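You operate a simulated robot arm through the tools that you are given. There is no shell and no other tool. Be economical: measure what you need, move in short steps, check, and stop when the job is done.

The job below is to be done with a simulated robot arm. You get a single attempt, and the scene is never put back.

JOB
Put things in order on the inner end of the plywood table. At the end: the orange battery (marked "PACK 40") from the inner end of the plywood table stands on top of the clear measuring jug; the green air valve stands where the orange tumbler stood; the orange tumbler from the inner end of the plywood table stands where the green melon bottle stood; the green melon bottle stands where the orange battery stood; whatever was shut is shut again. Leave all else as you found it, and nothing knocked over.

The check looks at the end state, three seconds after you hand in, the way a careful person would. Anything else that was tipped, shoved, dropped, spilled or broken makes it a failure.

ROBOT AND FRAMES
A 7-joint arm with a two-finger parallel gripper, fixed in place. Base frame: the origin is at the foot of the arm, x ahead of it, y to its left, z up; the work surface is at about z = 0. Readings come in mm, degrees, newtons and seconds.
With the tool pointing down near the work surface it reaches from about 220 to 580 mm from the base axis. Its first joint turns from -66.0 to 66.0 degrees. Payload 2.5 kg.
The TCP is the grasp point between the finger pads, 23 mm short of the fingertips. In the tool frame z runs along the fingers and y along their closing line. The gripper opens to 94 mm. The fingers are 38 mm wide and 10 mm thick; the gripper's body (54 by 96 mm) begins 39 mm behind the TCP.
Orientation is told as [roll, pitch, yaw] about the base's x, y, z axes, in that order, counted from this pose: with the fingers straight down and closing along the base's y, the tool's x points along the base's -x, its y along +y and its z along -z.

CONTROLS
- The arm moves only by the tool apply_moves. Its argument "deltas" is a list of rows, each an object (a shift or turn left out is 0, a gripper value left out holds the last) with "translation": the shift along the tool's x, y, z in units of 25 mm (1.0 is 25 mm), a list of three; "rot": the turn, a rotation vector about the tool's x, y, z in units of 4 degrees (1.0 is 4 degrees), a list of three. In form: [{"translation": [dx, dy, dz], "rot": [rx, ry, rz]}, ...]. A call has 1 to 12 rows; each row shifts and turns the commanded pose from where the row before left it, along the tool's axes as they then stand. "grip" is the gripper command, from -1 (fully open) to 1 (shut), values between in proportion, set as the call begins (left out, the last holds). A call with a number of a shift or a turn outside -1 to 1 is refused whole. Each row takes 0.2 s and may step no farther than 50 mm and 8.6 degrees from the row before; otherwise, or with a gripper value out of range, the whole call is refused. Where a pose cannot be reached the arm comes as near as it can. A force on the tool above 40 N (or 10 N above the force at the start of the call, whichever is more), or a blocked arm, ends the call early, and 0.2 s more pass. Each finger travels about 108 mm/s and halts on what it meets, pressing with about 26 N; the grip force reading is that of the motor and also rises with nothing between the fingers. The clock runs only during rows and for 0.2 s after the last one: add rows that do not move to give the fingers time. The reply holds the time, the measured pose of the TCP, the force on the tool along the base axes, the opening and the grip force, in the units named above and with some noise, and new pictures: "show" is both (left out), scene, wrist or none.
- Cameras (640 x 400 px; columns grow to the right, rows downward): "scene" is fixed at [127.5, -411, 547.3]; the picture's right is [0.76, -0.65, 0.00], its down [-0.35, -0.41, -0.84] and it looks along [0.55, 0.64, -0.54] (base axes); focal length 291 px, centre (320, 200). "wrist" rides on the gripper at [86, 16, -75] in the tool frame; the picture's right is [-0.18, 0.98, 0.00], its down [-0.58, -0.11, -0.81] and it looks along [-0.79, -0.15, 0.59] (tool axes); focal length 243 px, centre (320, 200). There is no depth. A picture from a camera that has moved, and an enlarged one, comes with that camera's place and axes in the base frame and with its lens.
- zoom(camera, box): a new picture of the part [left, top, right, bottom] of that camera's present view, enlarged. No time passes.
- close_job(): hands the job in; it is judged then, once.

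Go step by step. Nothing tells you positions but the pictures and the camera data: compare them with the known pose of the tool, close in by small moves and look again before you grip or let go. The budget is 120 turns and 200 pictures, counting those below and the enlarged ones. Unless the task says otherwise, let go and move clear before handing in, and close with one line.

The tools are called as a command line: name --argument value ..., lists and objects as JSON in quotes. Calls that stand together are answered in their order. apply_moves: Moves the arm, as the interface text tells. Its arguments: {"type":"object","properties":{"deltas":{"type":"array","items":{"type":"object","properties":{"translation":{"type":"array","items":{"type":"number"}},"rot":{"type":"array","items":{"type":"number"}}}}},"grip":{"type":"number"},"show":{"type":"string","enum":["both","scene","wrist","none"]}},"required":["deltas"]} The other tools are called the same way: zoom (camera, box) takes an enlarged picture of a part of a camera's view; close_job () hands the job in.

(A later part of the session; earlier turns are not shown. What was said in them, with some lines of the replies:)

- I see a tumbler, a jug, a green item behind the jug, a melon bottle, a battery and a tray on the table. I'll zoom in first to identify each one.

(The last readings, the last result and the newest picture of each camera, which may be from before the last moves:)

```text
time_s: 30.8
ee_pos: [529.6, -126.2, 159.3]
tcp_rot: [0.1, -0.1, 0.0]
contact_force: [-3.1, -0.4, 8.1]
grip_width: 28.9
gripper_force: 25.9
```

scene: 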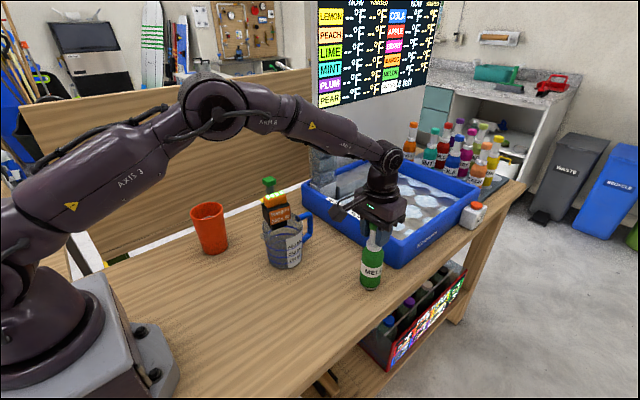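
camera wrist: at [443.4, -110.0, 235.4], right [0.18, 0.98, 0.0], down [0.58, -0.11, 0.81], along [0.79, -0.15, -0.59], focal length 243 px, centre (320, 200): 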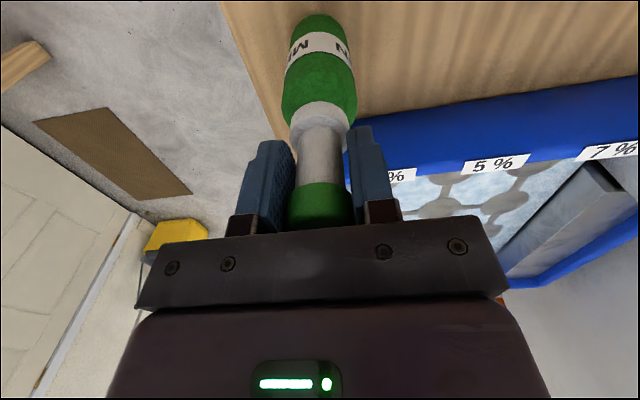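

Contact is made, so I'll release the bottle gradually.

apply_moves --deltas '[{}, {}, {}, {}]' --grip -0.3 --show "wrist"

apply_moves --deltas '[{"translation": [0, 0, -0.5]}, {"translation": [0, 0, -0.8]}, {"translation": [0, 0, -1]}, {"translation": [0, 0, -1]}, {"translation": [0, 0, -1]}]' --grip -1

```text
time_s: 31.8
ee_pos: [529.5, -126.9, 158.6]
tcp_rot: [0.0, 0.0, 0.0]
contact_force: [-0.4, -0.7, -0.4]
grip_width: 61.0
gripper_force: 0.0
camera wrist: at [443.3, -110.1, 233.0], right [0.18, 0.98, 0.0], down [0.58, -0.11, 0.81], along [0.79, -0.15, -0.59], focal length 243 px, centre (320, 200)
```

wrist: 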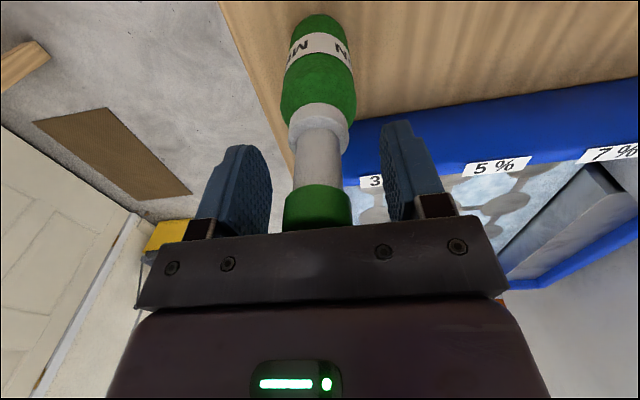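

```text
time_s: 33.0
ee_pos: [530.0, -127.0, 265.4]
tcp_rot: [0.0, 0.0, 0.0]
contact_force: [0.3, -0.4, -0.3]
grip_width: 94.0
gripper_force: 0.1
camera wrist: at [444.0, -110.0, 340.4], right [0.18, 0.98, 0.0], down [0.58, -0.11, 0.81], along [0.79, -0.15, -0.59], focal length 243 px, centre (320, 200)
```

scene: 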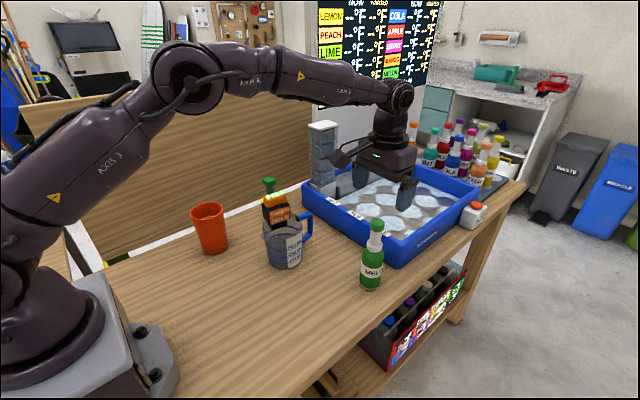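
wrist: 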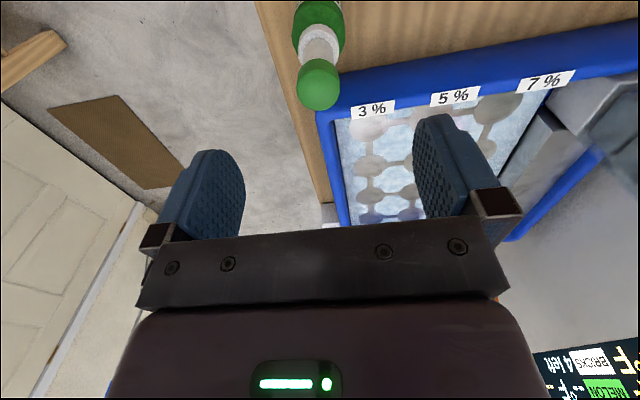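

apply_moves --deltas '[{"translation": [0.5, 0.5, -0.7]}, {"translation": [0.9, 1, -0.7]}, {"translation": [0.9, 1, 0]}, {"translation": [0.9, 1, 0]}, {"translation": [0.9, 1, 0]}, {"translation": [0.9, 1, 0]}, {"translation": [0.9, 1, 0]}, {"translation": [0.9, 1, 0]}, {"translation": [0.9, 1, 0]}, {"translation": [0.9, 1, 0]}, {"translation": [0.9, 1, 0]}, {"translation": [0.9, 1, 0]}]' --show "wrist"

```text
time_s: 35.6
ee_pos: [268.8, 161.5, 300.7]
tcp_rot: [-0.1, 0.1, 0.0]
contact_force: [0.0, -0.2, -0.1]
grip_width: 94.0
gripper_force: 0.1
camera wrist: at [182.9, 177.6, 375.3], right [0.18, 0.98, 0.0], down [0.58, -0.11, 0.81], along [0.79, -0.15, -0.59], focal length 243 px, centre (320, 200)
```

wrist: 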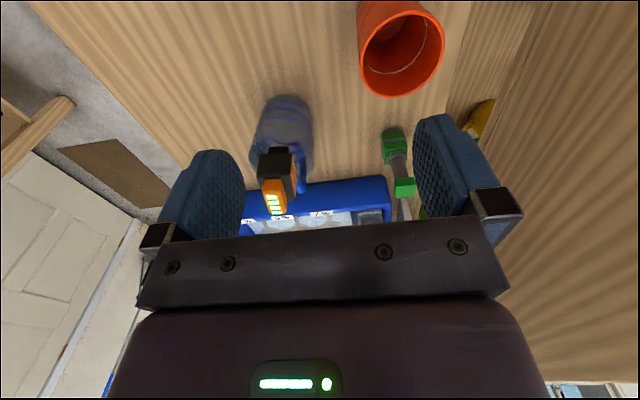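

zoom --camera "wrist" --box '[340, 0, 500, 120]'

zoom --camera "scene" --box '[160, 180, 260, 280]'

zoom --camera "wrist" --box '[360, 90, 520, 240]'

```text
3.33 times, centred on (420, 60) of wrist
camera zoom: at [182.9, 177.6, 375.3], right [0.18, 0.98, 0.0], down [0.58, -0.11, 0.81], along [0.79, -0.15, -0.59], focal length 809 px, centre (-13, 667)
```

zoom: 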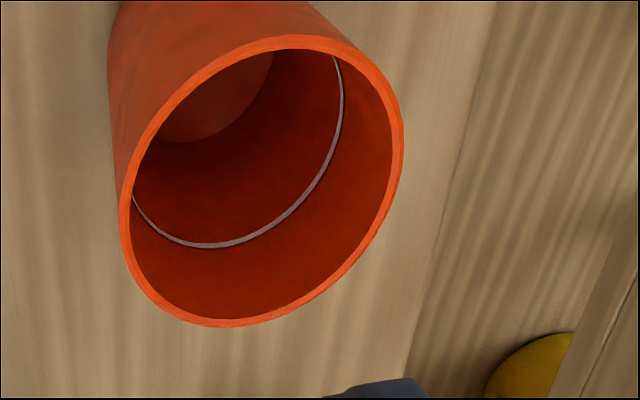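

```text
4.00 times, centred on (210, 230) of scene
camera zoom: at [127.5, -411.0, 547.3], right [0.76, -0.65, 0.0], down [-0.35, -0.41, -0.84], along [0.55, 0.64, -0.54], focal length 1162 px, centre (760, 80)
```

zoom: 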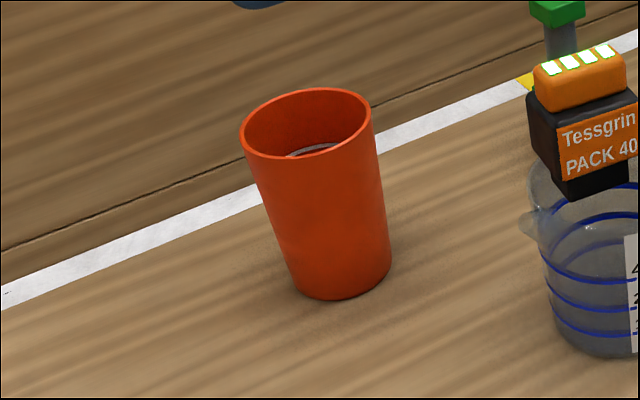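

```text
2.67 times, centred on (440, 165) of wrist
camera zoom: at [182.9, 177.6, 375.3], right [0.18, 0.98, 0.0], down [0.58, -0.11, 0.81], along [0.79, -0.15, -0.59], focal length 647 px, centre (0, 293)
```

zoom: 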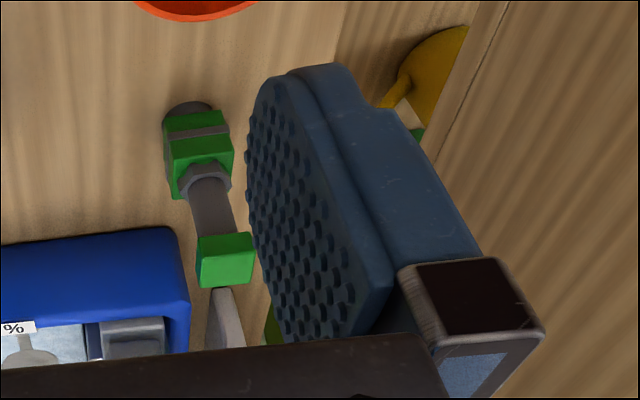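

apply_moves --deltas '[{"translation": [-0.4, 0.8, 0.5]}, {"translation": [-0.4, 0.8, 0.8]}, {"translation": [-0.4, 0.8, 0.9]}, {"translation": [-0.3, 0.7, 0.9]}, {"translation": [0, 0, 0.9]}, {"translation": [0, 0, 0.5]}]'

```text
time_s: 37.0
ee_pos: [306.3, 239.4, 187.7]
tcp_rot: [0.0, 0.0, -0.1]
contact_force: [0.9, 0.2, 0.1]
grip_width: 94.0
gripper_force: 0.0
camera wrist: at [220.7, 255.3, 262.6], right [0.18, 0.98, 0.0], down [0.58, -0.11, 0.81], along [0.79, -0.15, -0.59], focal length 243 px, centre (320, 200)
```

scene: 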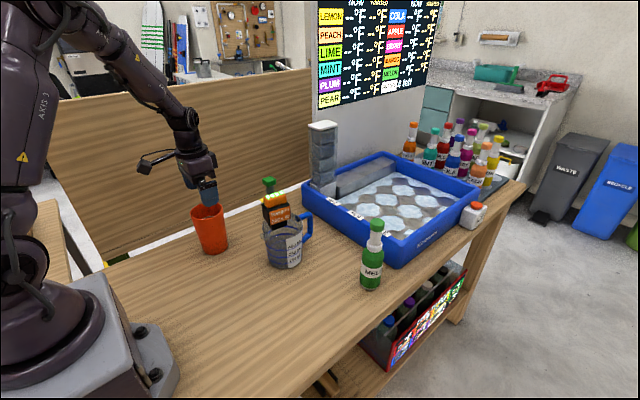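
wrist: 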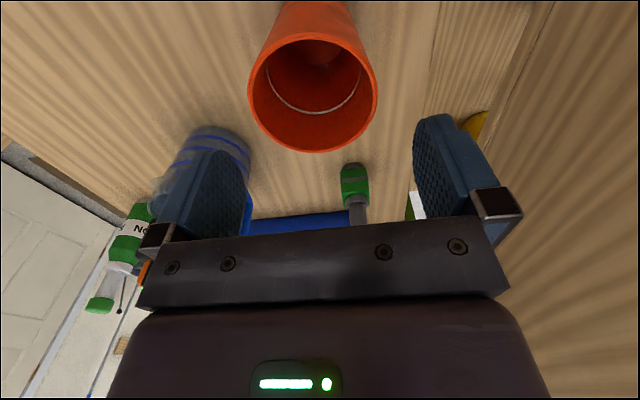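

apply_moves --deltas '[{"translation": [-0.2, -0.26, 0.4]}, {"translation": [0, 0, 0.7]}, {"translation": [0, 0, 0.3]}]' --show "wrist"

```text
time_s: 37.8
ee_pos: [312.0, 231.4, 152.6]
tcp_rot: [0.0, -0.1, 0.2]
contact_force: [-0.6, 0.0, -0.5]
grip_width: 94.0
gripper_force: 0.0
camera wrist: at [225.7, 248.1, 228.0], right [0.18, 0.98, 0.0], down [0.58, -0.11, 0.81], along [0.79, -0.15, -0.59], focal length 243 px, centre (320, 200)
```

wrist: 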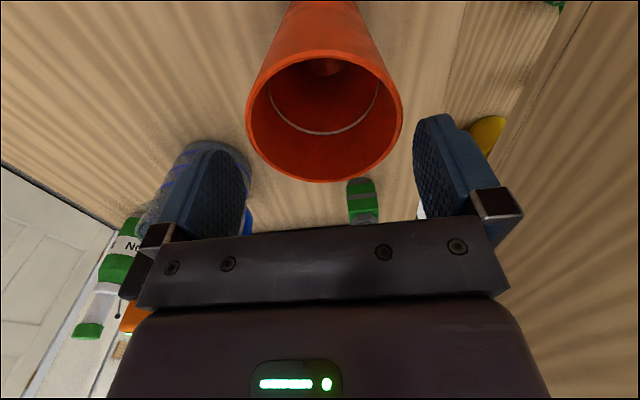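

apply_moves --deltas '[{"translation": [0, 0, 0.2]}, {"translation": [0, 0, 0.2]}]' --show "both"

zoom --camera "wrist" --box '[200, 20, 460, 240]'

zoom --camera "scene" --box '[160, 160, 260, 260]'

```text
time_s: 38.4
ee_pos: [310.9, 232.1, 142.2]
tcp_rot: [-0.1, 0.0, 0.0]
contact_force: [-0.5, -0.3, -0.5]
grip_width: 94.0
gripper_force: 0.0
camera wrist: at [225.2, 248.2, 218.3], right [0.18, 0.98, 0.0], down [0.58, -0.11, 0.81], along [0.79, -0.15, -0.59], focal length 243 px, centre (320, 200)
```

scene: 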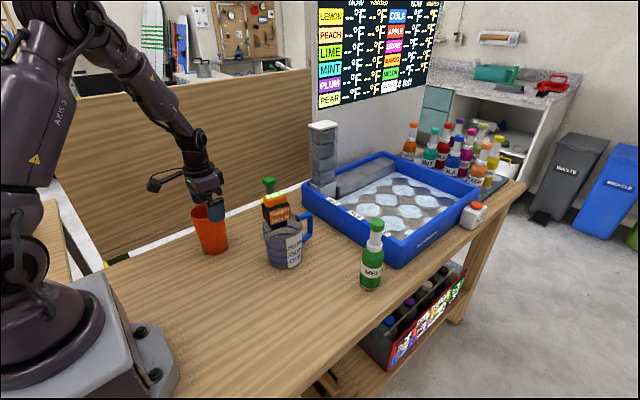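
wrist: 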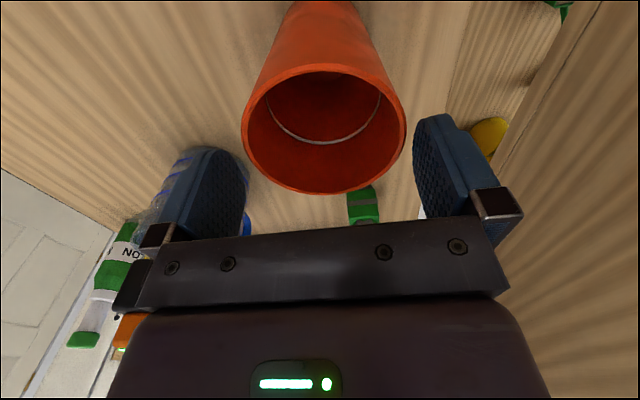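

```text
1.82 times, centred on (330, 130) of wrist
camera zoom: at [225.2, 248.2, 218.3], right [0.18, 0.98, 0.0], down [0.58, -0.11, 0.81], along [0.79, -0.15, -0.59], focal length 441 px, centre (302, 327)
```

zoom: 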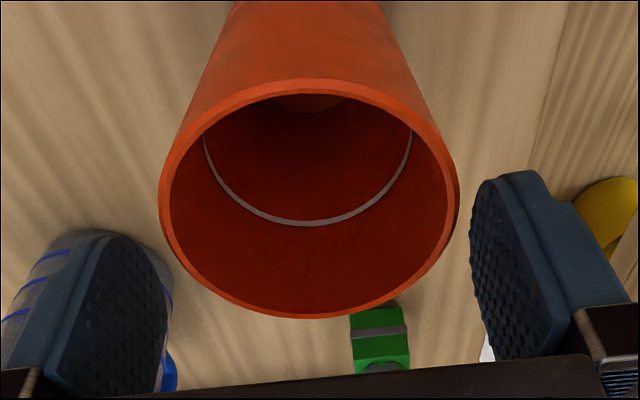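

```text
4.00 times, centred on (210, 210) of scene
camera zoom: at [127.5, -411.0, 547.3], right [0.76, -0.65, 0.0], down [-0.35, -0.41, -0.84], along [0.55, 0.64, -0.54], focal length 1162 px, centre (760, 160)
```

zoom: 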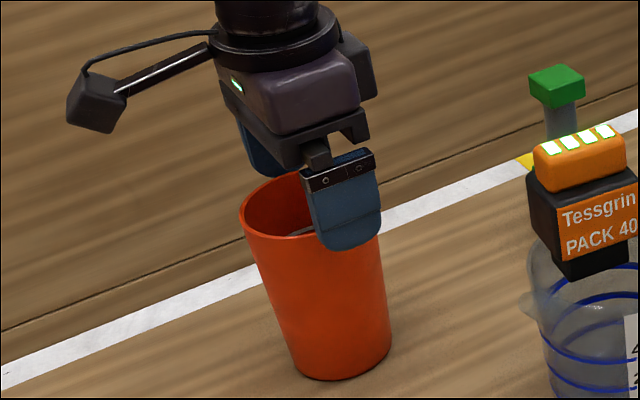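

apply_moves --deltas '[{"translation": [0, 0, 0.3]}, {"translation": [0, 0, 0.3]}, {"translation": [0, 0, 0.2]}]' --show "both"

```text
time_s: 39.2
ee_pos: [311.1, 231.0, 121.8]
tcp_rot: [0.0, 0.0, 0.0]
contact_force: [0.1, 0.1, 0.3]
grip_width: 93.8
gripper_force: 0.1
camera wrist: at [225.6, 248.1, 197.9], right [0.18, 0.98, 0.0], down [0.58, -0.11, 0.81], along [0.79, -0.15, -0.59], focal length 243 px, centre (320, 200)
```

scene: 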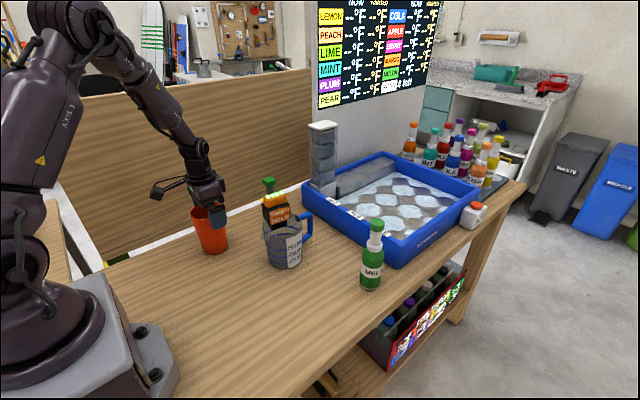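
wrist: 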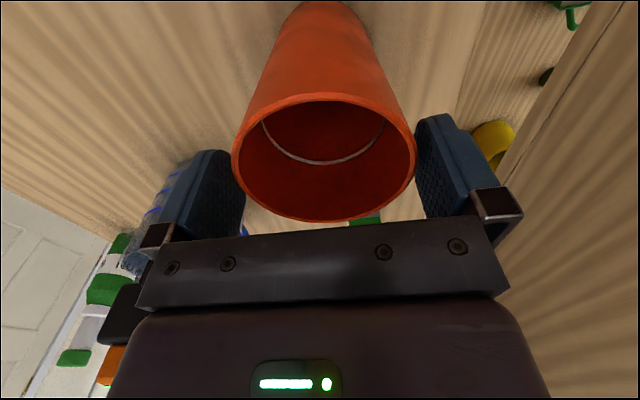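

apply_moves --deltas '[{"translation": [0, 0, 0.45]}, {"translation": [0, 0, 0.45]}, {"translation": [0, 0, 0.4]}]' --show "wrist"

apply_moves --deltas '[{}, {}, {}]' --grip 1 --show "both"

```text
time_s: 40.0
ee_pos: [311.7, 232.4, 90.1]
tcp_rot: [-0.1, 0.0, -0.1]
contact_force: [0.2, 0.8, -0.4]
grip_width: 93.9
gripper_force: 0.1
camera wrist: at [225.2, 248.1, 165.5], right [0.18, 0.98, 0.0], down [0.58, -0.11, 0.81], along [0.79, -0.15, -0.59], focal length 243 px, centre (320, 200)
```

wrist: 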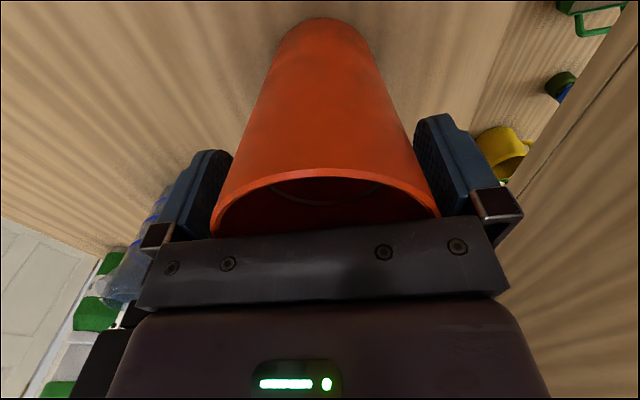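

```text
time_s: 40.8
ee_pos: [310.5, 231.9, 90.7]
tcp_rot: [-0.1, 0.0, -0.1]
contact_force: [-0.2, -0.2, 0.1]
grip_width: 78.0
gripper_force: 26.1
camera wrist: at [225.3, 248.1, 165.7], right [0.18, 0.98, 0.0], down [0.58, -0.11, 0.81], along [0.79, -0.15, -0.59], focal length 243 px, centre (320, 200)
```

scene: 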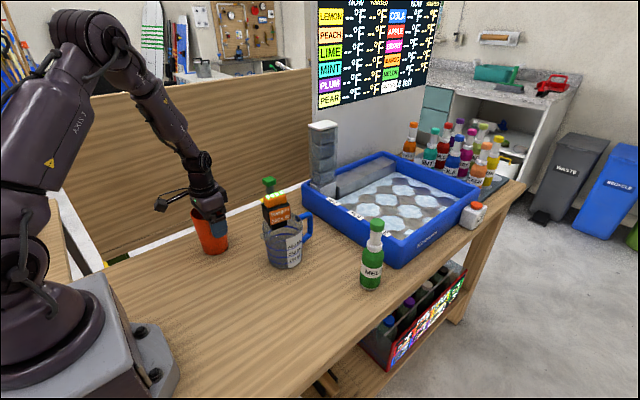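
wrist: 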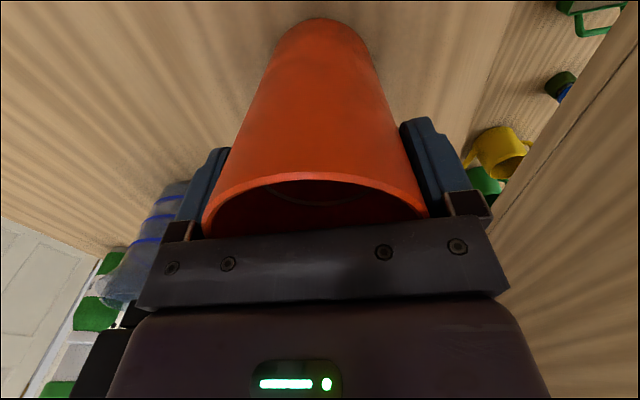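

apply_moves --deltas '[{"translation": [0, 0, -0.3]}, {"translation": [0, 0, -0.6]}, {"translation": [0, 0, -0.7]}, {}]' --show "both"

```text
time_s: 41.8
ee_pos: [310.9, 231.5, 130.5]
tcp_rot: [0.1, 0.0, 0.0]
contact_force: [-0.9, -0.3, -0.9]
grip_width: 77.9
gripper_force: 25.8
camera wrist: at [225.5, 247.8, 206.0], right [0.18, 0.98, 0.0], down [0.58, -0.11, 0.81], along [0.79, -0.15, -0.59], focal length 243 px, centre (320, 200)
```

scene: 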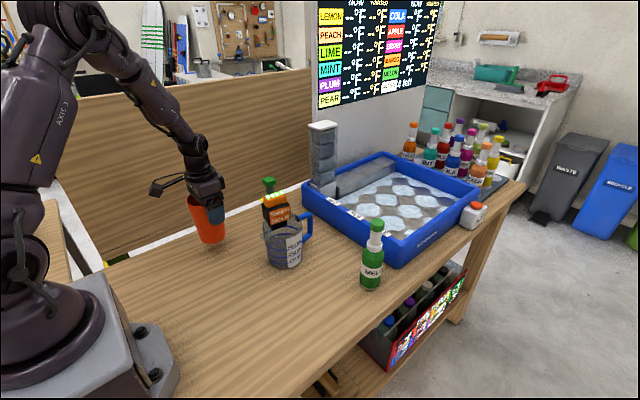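
wrist: 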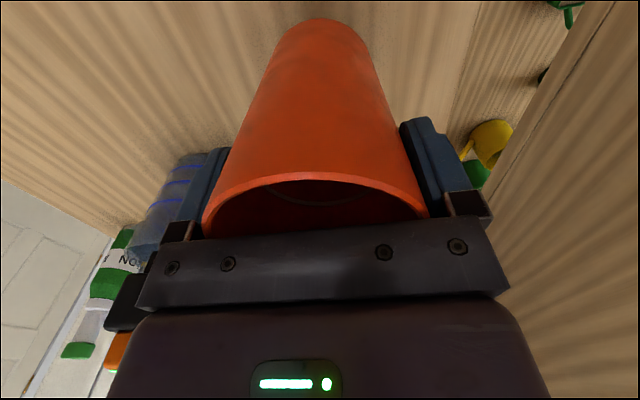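

Held well. I'll route it past the jug on the side nearer the arm.

apply_moves --deltas '[{"translation": [0.25, -0.5, 0]}, {"translation": [0.38, -0.88, 0]}, {"translation": [0.38, -0.9, 0]}, {"translation": [0.38, -0.9, 0]}, {"translation": [0.25, -0.9, 0]}, {"translation": [0, -0.9, 0]}, {"translation": [0, -0.9, 0]}, {"translation": [0, -0.9, 0]}, {"translation": [0, -0.9, 0]}, {"translation": [0, -0.9, 0]}, {"translation": [0, -0.7, 0]}]' --show "scene"

apply_moves --deltas '[{"translation": [-0.4, -0.5, 0]}, {"translation": [-0.65, -0.85, 0]}, {"translation": [-0.65, -0.88, 0]}, {"translation": [-0.65, -0.88, 0]}, {"translation": [-0.5, -0.85, 0]}, {"translation": [-0.15, -0.25, 0]}, {}]' --show "both"

```text
time_s: 44.2
ee_pos: [270.0, -0.6, 129.7]
tcp_rot: [0.0, 0.0, 0.0]
contact_force: [0.7, 0.2, 0.2]
grip_width: 78.1
gripper_force: 25.7
```

scene: 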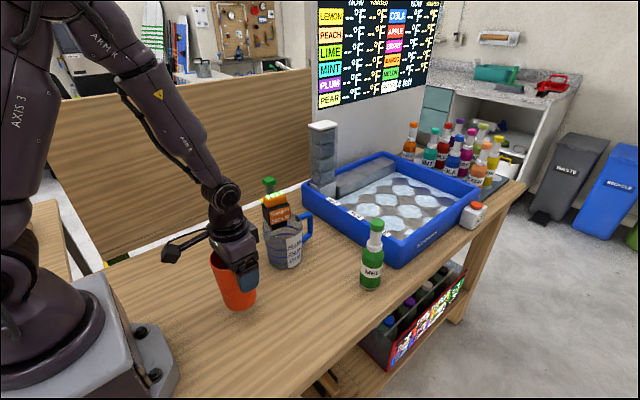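

```text
time_s: 45.8
ee_pos: [345.3, -105.0, 129.7]
tcp_rot: [0.1, 0.0, 0.0]
contact_force: [-0.6, 0.2, -1.0]
grip_width: 78.1
gripper_force: 26.0
camera wrist: at [259.5, -89.2, 204.8], right [0.18, 0.98, 0.0], down [0.58, -0.11, 0.81], along [0.79, -0.15, -0.59], focal length 243 px, centre (320, 200)
```

scene: 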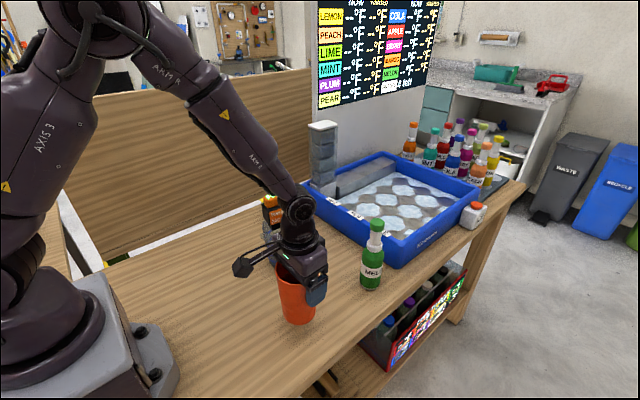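
wrist: 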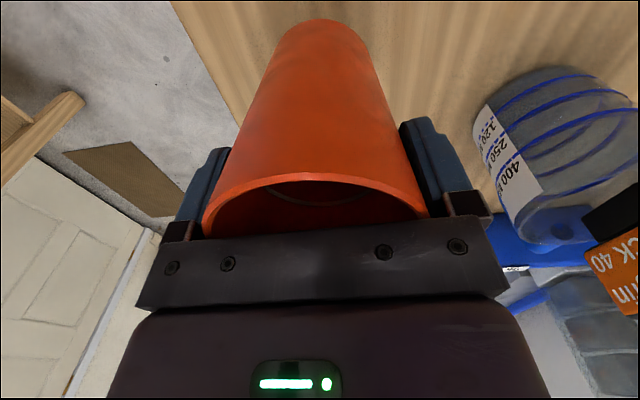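

apply_moves --deltas '[{"translation": [0, 0, 0.5]}, {"translation": [0, 0, 0.5]}, {"translation": [0, 0, 0.4]}, {"translation": [0, 0, 0.05]}, {}]' --show "none"

apply_moves --deltas '[{"translation": [0, 0, 0.05]}, {}]' --show "none"

apply_moves --deltas '[{"translation": [0, 0, 0.05]}, {}]' --show "none"

```text
time_s: 47.0
ee_pos: [345.9, -105.3, 95.1]
tcp_rot: [-0.1, 0.0, 0.1]
contact_force: [0.6, 0.5, -0.5]
grip_width: 78.1
gripper_force: 26.0
```

```text
time_s: 47.6
ee_pos: [345.8, -104.5, 92.5]
tcp_rot: [0.0, 0.0, 0.0]
contact_force: [-0.8, -0.5, -0.6]
grip_width: 78.1
gripper_force: 26.5
```

```text
time_s: 48.2
ee_pos: [346.9, -105.1, 92.3]
tcp_rot: [0.0, 0.0, -0.1]
contact_force: [0.2, -0.2, -0.7]
grip_width: 78.1
gripper_force: 26.3
```

apply_moves --deltas '[{"translation": [0, 0, 0.05]}, {}]' --show "none"

apply_moves --deltas '[{"translation": [0, 0, 0.04]}, {}]' --show "both"

```text
time_s: 48.8
ee_pos: [345.1, -104.7, 89.9]
tcp_rot: [0.0, 0.0, -0.1]
contact_force: [0.1, -0.6, -0.2]
grip_width: 78.2
gripper_force: 26.1
```

```text
time_s: 49.4
ee_pos: [346.5, -105.0, 89.4]
tcp_rot: [0.0, -0.2, 0.0]
contact_force: [-1.0, 2.4, 10.6]
grip_width: 78.4
gripper_force: 25.9
camera wrist: at [260.0, -88.7, 165.2], right [0.18, 0.98, 0.0], down [0.58, -0.11, 0.81], along [0.79, -0.15, -0.59], focal length 243 px, centre (320, 200)
```

scene: 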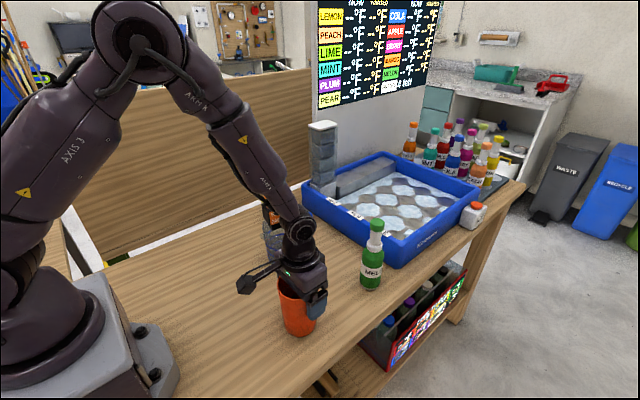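
wrist: 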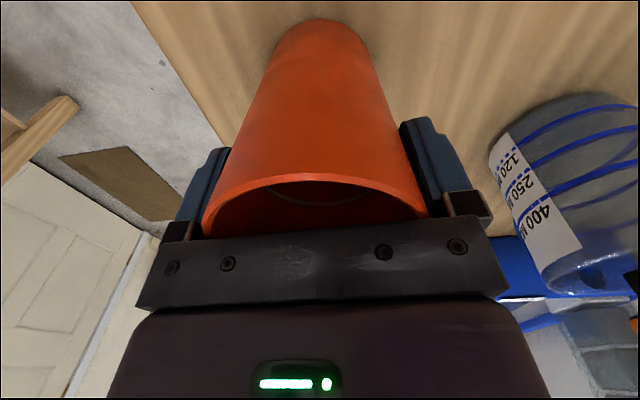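

apply_moves --deltas '[{}, {}, {}]' --grip -1 --show "wrist"

```text
time_s: 50.2
ee_pos: [346.2, -104.5, 90.1]
tcp_rot: [-0.1, 0.1, 0.1]
contact_force: [0.3, -0.2, 0.7]
grip_width: 93.7
gripper_force: 0.0
camera wrist: at [259.8, -88.7, 164.8], right [0.18, 0.98, 0.0], down [0.58, -0.11, 0.81], along [0.79, -0.15, -0.59], focal length 243 px, centre (320, 200)
```

wrist: 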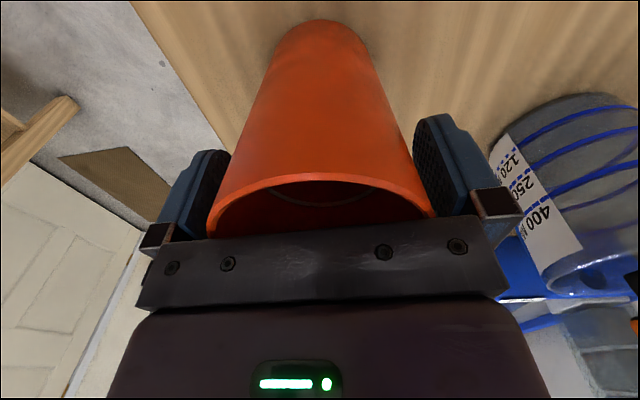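

apply_moves --deltas '[{"translation": [0, 0, -0.2]}, {"translation": [0, 0, -0.3]}, {"translation": [0, 0, -0.3]}, {"translation": [0, 0, -0.4]}]' --show "both"

```text
time_s: 51.2
ee_pos: [345.7, -105.8, 120.1]
tcp_rot: [0.1, 0.0, 0.0]
contact_force: [-0.3, -0.2, -0.4]
grip_width: 94.0
gripper_force: 0.0
camera wrist: at [259.4, -88.8, 194.9], right [0.18, 0.98, 0.0], down [0.58, -0.11, 0.81], along [0.79, -0.15, -0.59], focal length 243 px, centre (320, 200)
```

scene: 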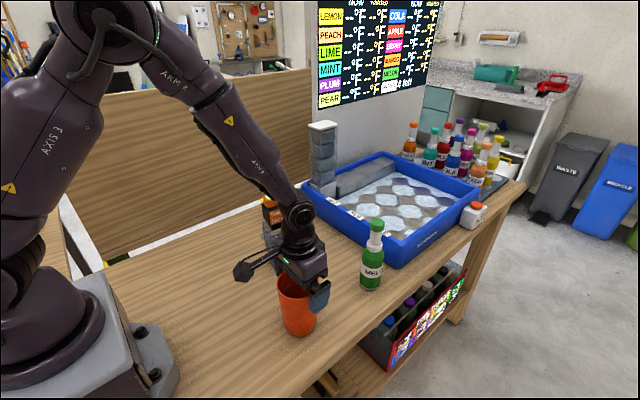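
wrist: 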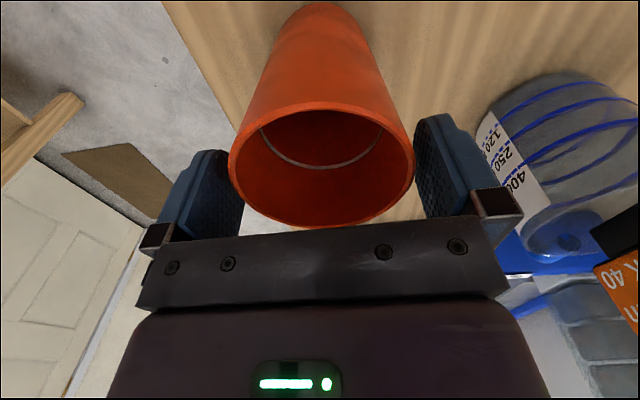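

apply_moves --deltas '[{"translation": [0, 0, -0.8]}, {"translation": [0, 0, -1]}, {"translation": [0, 0, -1]}, {"translation": [0, 0, -1]}, {"translation": [0, 0, -1]}, {"translation": [0, 0, -1]}, {"translation": [0, 0.5, -0.6]}, {"translation": [0, 0.9, 0]}, {"translation": [0, 1, 0]}, {"translation": [0, 1, 0]}, {"translation": [0, 1, 0]}]' --show "scene"

apply_moves --deltas '[{"translation": [-0.4, 1, 0]}, {"translation": [-0.4, 1, 0]}, {"translation": [-0.4, 1, 0]}, {"translation": [-0.4, 1, 0]}, {"translation": [-0.4, 1, 0]}, {"translation": [-0.4, 1, 0]}, {"translation": [-0.4, 1, 0]}, {"translation": [-0.4, 1, 0]}, {"translation": [-0.4, 1, 0]}]' --show "wrist"

```text
time_s: 53.6
ee_pos: [345.7, 5.7, 280.3]
tcp_rot: [-0.1, 0.1, 0.0]
contact_force: [0.1, 0.1, 0.7]
grip_width: 93.9
gripper_force: 0.0
```

scene: 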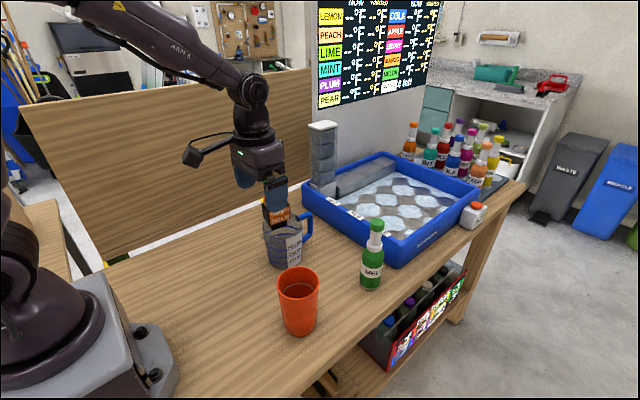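

```text
time_s: 55.6
ee_pos: [435.6, 229.7, 279.5]
tcp_rot: [0.0, 0.1, 0.0]
contact_force: [-0.3, -0.7, 1.0]
grip_width: 94.1
gripper_force: 0.0
camera wrist: at [349.7, 246.4, 355.0], right [0.18, 0.98, 0.0], down [0.58, -0.11, 0.81], along [0.79, -0.15, -0.59], focal length 243 px, centre (320, 200)
```

wrist: 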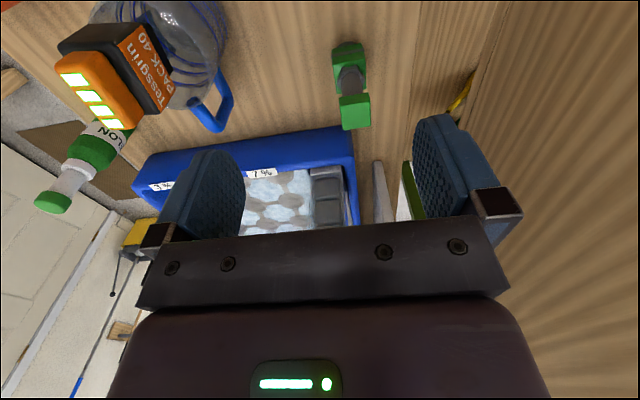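

zoom --camera "wrist" --box '[310, 20, 410, 150]'

zoom --camera "scene" --box '[220, 160, 320, 260]'

```text
3.08 times, centred on (360, 85) of wrist
camera zoom: at [349.7, 246.4, 355.0], right [0.18, 0.98, 0.0], down [0.58, -0.11, 0.81], along [0.79, -0.15, -0.59], focal length 746 px, centre (197, 554)
```

zoom: 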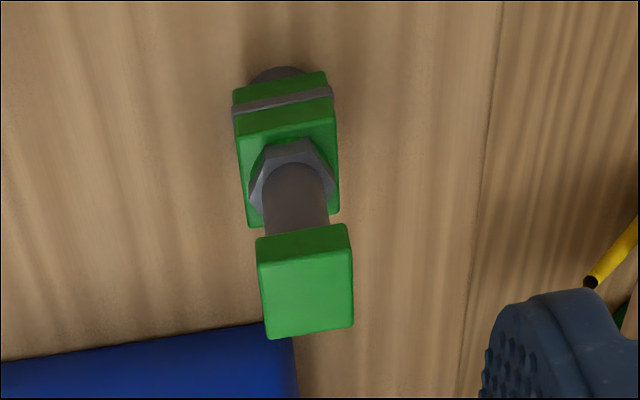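

```text
4.00 times, centred on (270, 210) of scene
camera zoom: at [127.5, -411.0, 547.3], right [0.76, -0.65, 0.0], down [-0.35, -0.41, -0.84], along [0.55, 0.64, -0.54], focal length 1162 px, centre (520, 160)
```

zoom: 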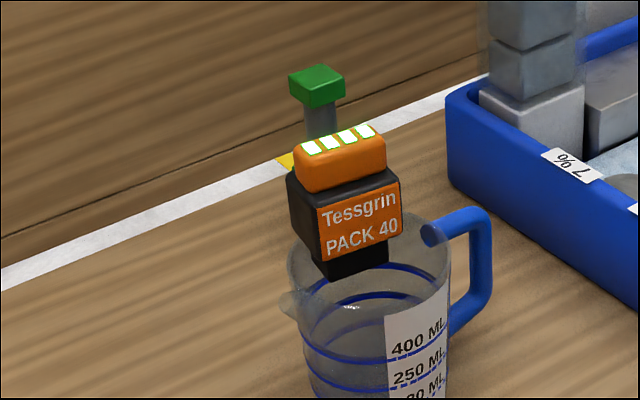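

apply_moves --deltas '[{"translation": [-0.7, 0.26, 0.5]}, {"translation": [-0.7, 0.26, 0.9]}, {"translation": [-0.7, 0.25, 0.9]}, {"translation": [-0.68, 0.25, 0.9]}, {"translation": [0, 0, 0.4]}]'

```text
time_s: 56.8
ee_pos: [504.8, 256.2, 189.8]
tcp_rot: [0.1, 0.0, 0.1]
contact_force: [-0.4, 1.0, 0.6]
grip_width: 94.1
gripper_force: 0.0
camera wrist: at [419.4, 272.1, 264.3], right [0.18, 0.98, 0.0], down [0.58, -0.11, 0.81], along [0.79, -0.15, -0.59], focal length 243 px, centre (320, 200)
```

scene: 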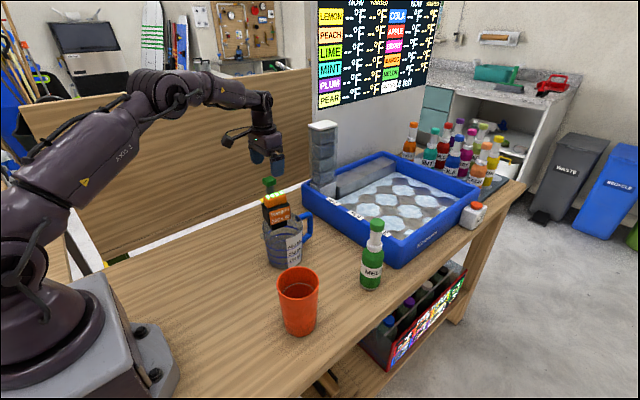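
wrist: 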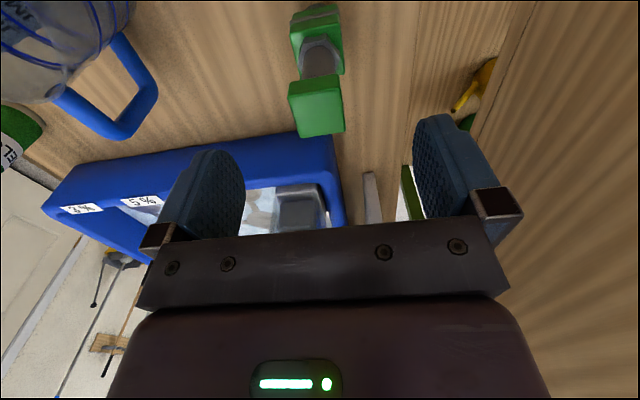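

apply_moves --deltas '[{"translation": [0, -0.07, 0.7]}, {"translation": [0, 0, 0.8]}, {"translation": [0, 0, 0.8]}, {"translation": [0, 0, 0.7]}, {"translation": [0, 0, 0.3]}]'

```text
time_s: 58.0
ee_pos: [505.4, 253.1, 107.0]
tcp_rot: [0.0, 0.0, 0.0]
contact_force: [-0.6, -0.7, -0.2]
grip_width: 94.1
gripper_force: 0.0
camera wrist: at [419.3, 270.1, 181.8], right [0.18, 0.98, 0.0], down [0.58, -0.11, 0.81], along [0.79, -0.15, -0.59], focal length 243 px, centre (320, 200)
```

scene: 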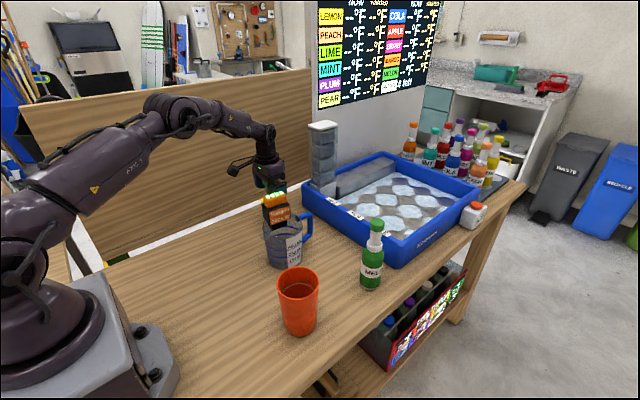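
wrist: 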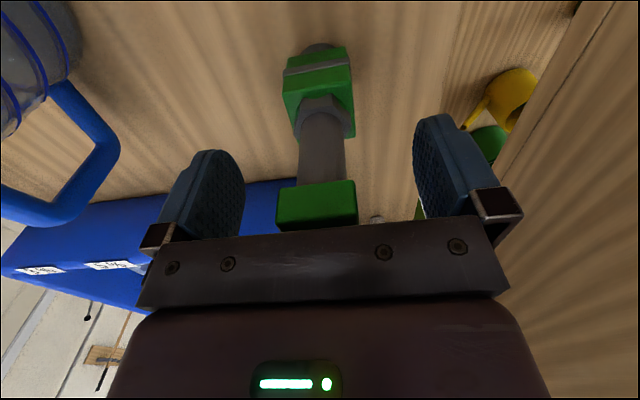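

apply_moves --deltas '[{}, {}, {}, {}]' --grip 1 --show "wrist"

apply_moves --deltas '[{"translation": [0, 0, -0.2]}, {"translation": [0, 0, -0.4]}, {"translation": [0, 0, -0.6]}, {"translation": [0, 0, -0.4]}, {}]' --show "both"

```text
time_s: 59.0
ee_pos: [504.3, 252.7, 106.8]
tcp_rot: [0.0, -0.1, 0.0]
contact_force: [0.2, 0.3, -1.0]
grip_width: 28.9
gripper_force: 26.1
camera wrist: at [419.3, 270.0, 182.0], right [0.18, 0.98, 0.0], down [0.58, -0.11, 0.81], along [0.79, -0.15, -0.59], focal length 243 px, centre (320, 200)
```

wrist: 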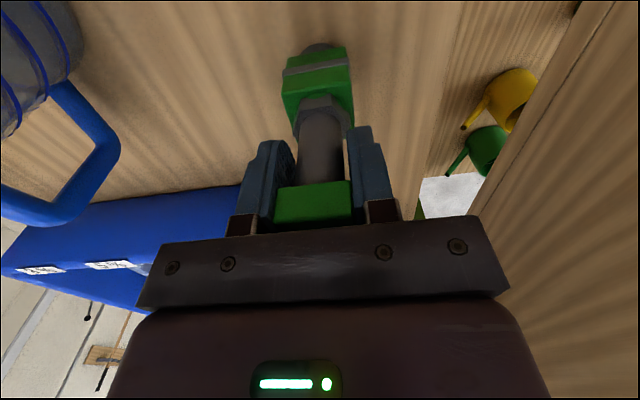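

```text
time_s: 60.2
ee_pos: [505.7, 254.6, 146.4]
tcp_rot: [0.0, -0.1, -0.1]
contact_force: [-0.6, -0.5, -2.1]
grip_width: 29.2
gripper_force: 26.8
camera wrist: at [419.4, 269.8, 222.5], right [0.18, 0.98, 0.0], down [0.58, -0.11, 0.81], along [0.79, -0.15, -0.59], focal length 243 px, centre (320, 200)
```

scene: 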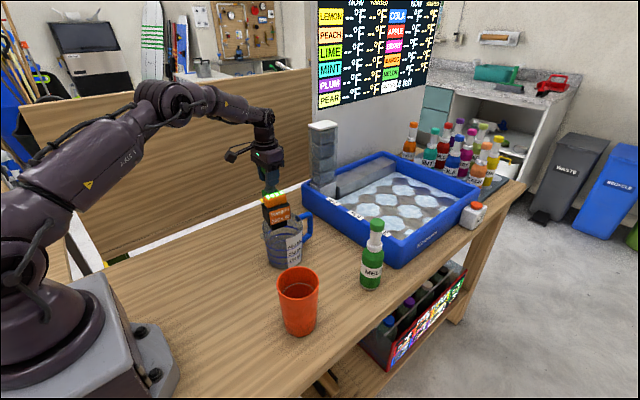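
wrist: 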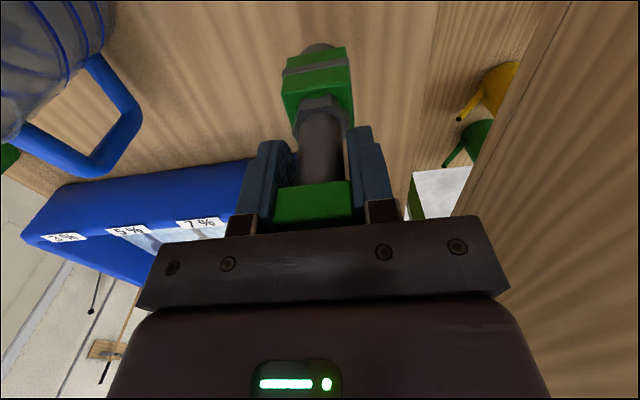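

apply_moves --deltas '[{"translation": [0.4, -0.04, 0]}, {"translation": [0.8, -0.08, 0]}, {"translation": [0.9, -0.08, 0]}, {"translation": [0.9, -0.08, 0]}, {"translation": [0.9, -0.08, 0]}, {"translation": [0.9, -0.08, 0]}, {"translation": [0.9, -0.08, 0]}, {"translation": [0.9, -0.08, 0]}, {"translation": [0.8, -0.08, 0]}, {"translation": [0.42, -0.04, 0]}, {}]'

```text
time_s: 62.6
ee_pos: [308.8, 235.3, 148.5]
tcp_rot: [0.1, 0.0, -0.1]
contact_force: [0.0, -0.4, -3.3]
grip_width: 29.1
gripper_force: 26.3
camera wrist: at [223.7, 251.8, 222.4], right [0.18, 0.98, 0.0], down [0.58, -0.11, 0.81], along [0.79, -0.15, -0.59], focal length 243 px, centre (320, 200)
```

scene: 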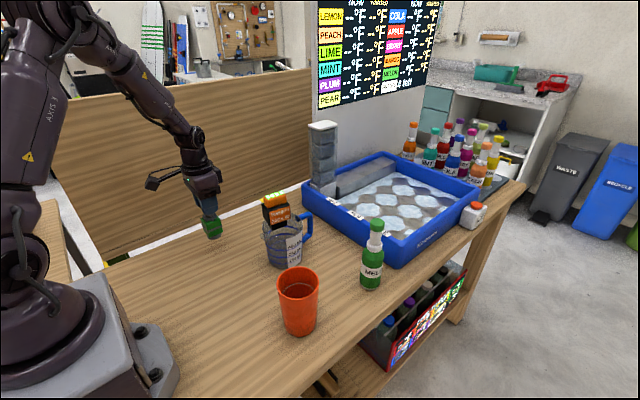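
wrist: 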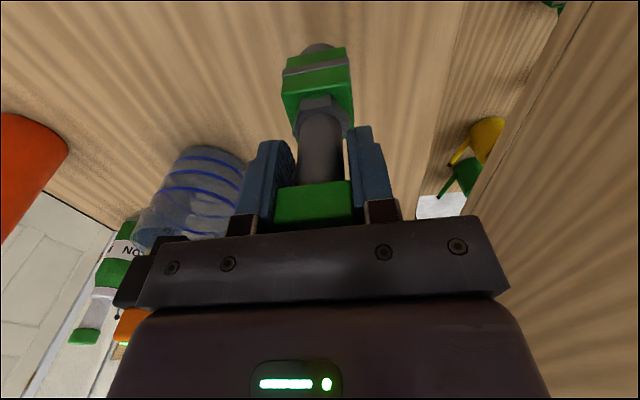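

apply_moves --deltas '[{"translation": [0, 0, 0.5]}, {"translation": [0, 0, 0.5]}, {"translation": [0, 0, 0.4]}, {"translation": [0, 0, 0.05]}, {}]' --show "none"

apply_moves --deltas '[{"translation": [0, 0, 0.06]}, {}]' --show "none"

apply_moves --deltas '[{"translation": [0, 0, 0.05]}, {}]' --show "none"

```text
time_s: 63.8
ee_pos: [309.7, 236.2, 111.7]
tcp_rot: [0.0, 0.0, 0.0]
contact_force: [-0.3, 0.0, -1.8]
grip_width: 29.0
gripper_force: 26.5
```

```text
time_s: 64.4
ee_pos: [308.6, 235.3, 109.2]
tcp_rot: [0.1, 0.1, -0.1]
contact_force: [-0.5, 0.1, -3.2]
grip_width: 28.7
gripper_force: 25.8
```

```text
time_s: 65.0
ee_pos: [310.4, 236.3, 108.5]
tcp_rot: [0.0, 0.0, 0.0]
contact_force: [0.4, 0.4, -1.6]
grip_width: 29.0
gripper_force: 26.1
```

apply_moves --deltas '[{"translation": [0, 0, 0.04]}, {}]' --show "none"

apply_moves --deltas '[{"translation": [0, 0, 0.03]}, {}]' --show "both"

```text
time_s: 65.6
ee_pos: [309.1, 236.3, 107.5]
tcp_rot: [0.0, 0.1, -0.1]
contact_force: [0.5, -0.1, -2.4]
grip_width: 28.9
gripper_force: 25.7
```

```text
time_s: 66.2
ee_pos: [308.9, 235.7, 105.9]
tcp_rot: [0.0, 0.0, 0.0]
contact_force: [-3.4, 0.1, 7.8]
grip_width: 28.8
gripper_force: 26.6
camera wrist: at [223.6, 252.3, 182.0], right [0.18, 0.98, 0.0], down [0.58, -0.11, 0.81], along [0.79, -0.15, -0.59], focal length 243 px, centre (320, 200)
```

scene: 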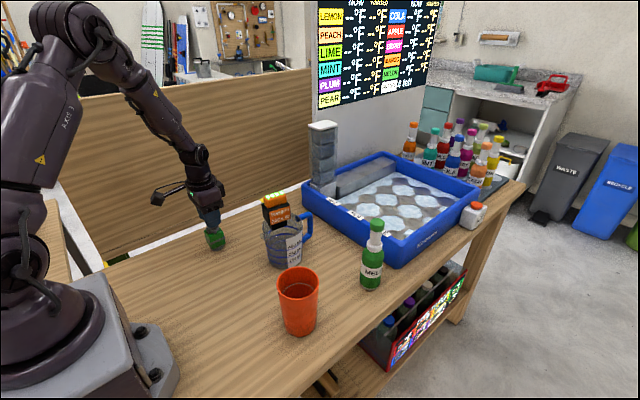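
wrist: 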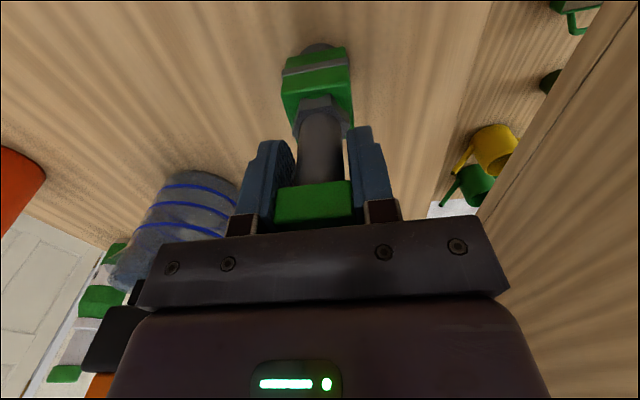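

apply_moves --deltas '[{}, {}, {}, {}]' --grip -0.5 --show "wrist"

apply_moves --deltas '[{"translation": [0, 0, -0.4]}, {"translation": [0, 0, -0.8]}, {"translation": [0, 0, -1]}, {"translation": [0, 0, -1]}, {"translation": [0, 0, -1]}, {"translation": [0, 0, -1]}, {"translation": [0.8, -0.5, -0.5]}, {"translation": [0.8, -0.8, -0.5]}]' --show "both"

zoom --camera "scene" --box '[170, 160, 410, 340]'

```text
time_s: 67.2
ee_pos: [310.2, 235.0, 107.0]
tcp_rot: [0.1, 0.0, 0.1]
contact_force: [-0.9, 0.7, -0.2]
grip_width: 70.5
gripper_force: 0.0
camera wrist: at [223.7, 252.0, 181.7], right [0.18, 0.98, 0.0], down [0.58, -0.11, 0.81], along [0.79, -0.15, -0.59], focal length 243 px, centre (320, 200)
```

wrist: 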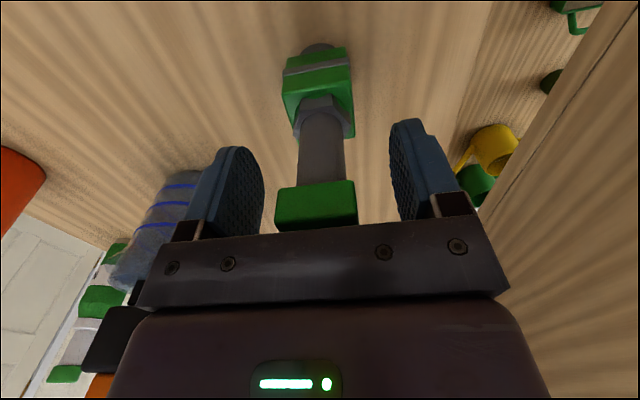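

```text
time_s: 69.0
ee_pos: [268.6, 202.8, 262.5]
tcp_rot: [0.0, 0.0, 0.0]
contact_force: [0.5, 0.8, 0.5]
grip_width: 70.3
gripper_force: 0.1
camera wrist: at [183.2, 219.2, 337.4], right [0.18, 0.98, 0.0], down [0.58, -0.11, 0.81], along [0.79, -0.15, -0.59], focal length 243 px, centre (320, 200)
```

scene: 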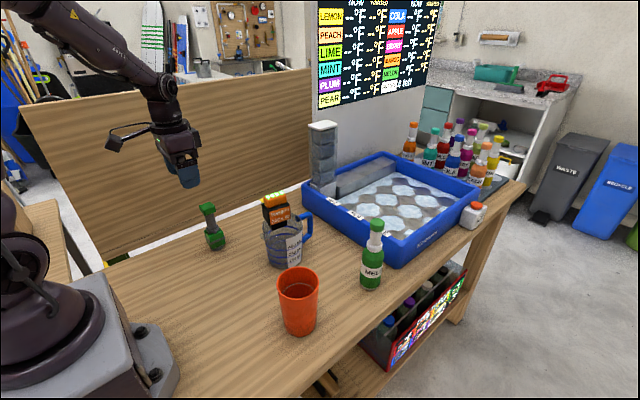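
wrist: 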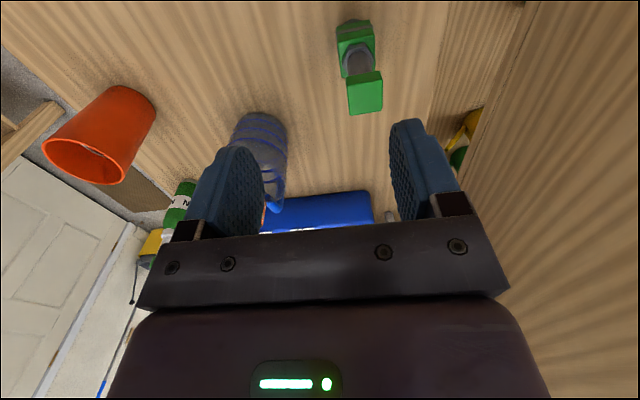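

```text
2.22 times, centred on (290, 250) of scene
camera zoom: at [127.5, -411.0, 547.3], right [0.76, -0.65, 0.0], down [-0.35, -0.41, -0.84], along [0.55, 0.64, -0.54], focal length 646 px, centre (387, 89)
```

zoom: 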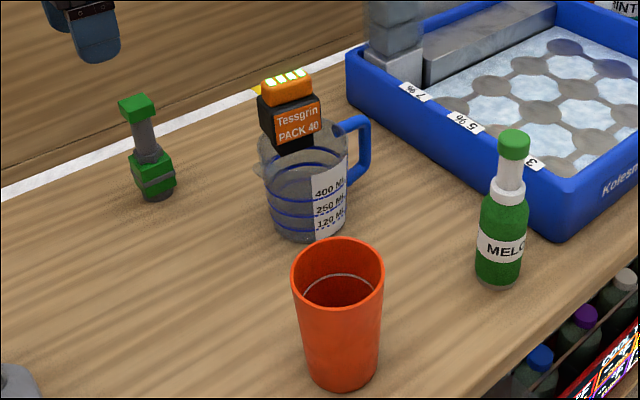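

Everything stands upright in its new place: the battery on the jug, the melon bottle where the battery was, the tumbler where the melon bottle was, and the valve where the tumbler was. The arm is clear, so I'm handing in.

close_job

```text
The job is handed in.
```

The job is handed in: the battery is on the jug, and the bottle, tumbler and valve stand upright in their new spots. I saw nothing else tipped or moved, and there was nothing I had to open or shut.
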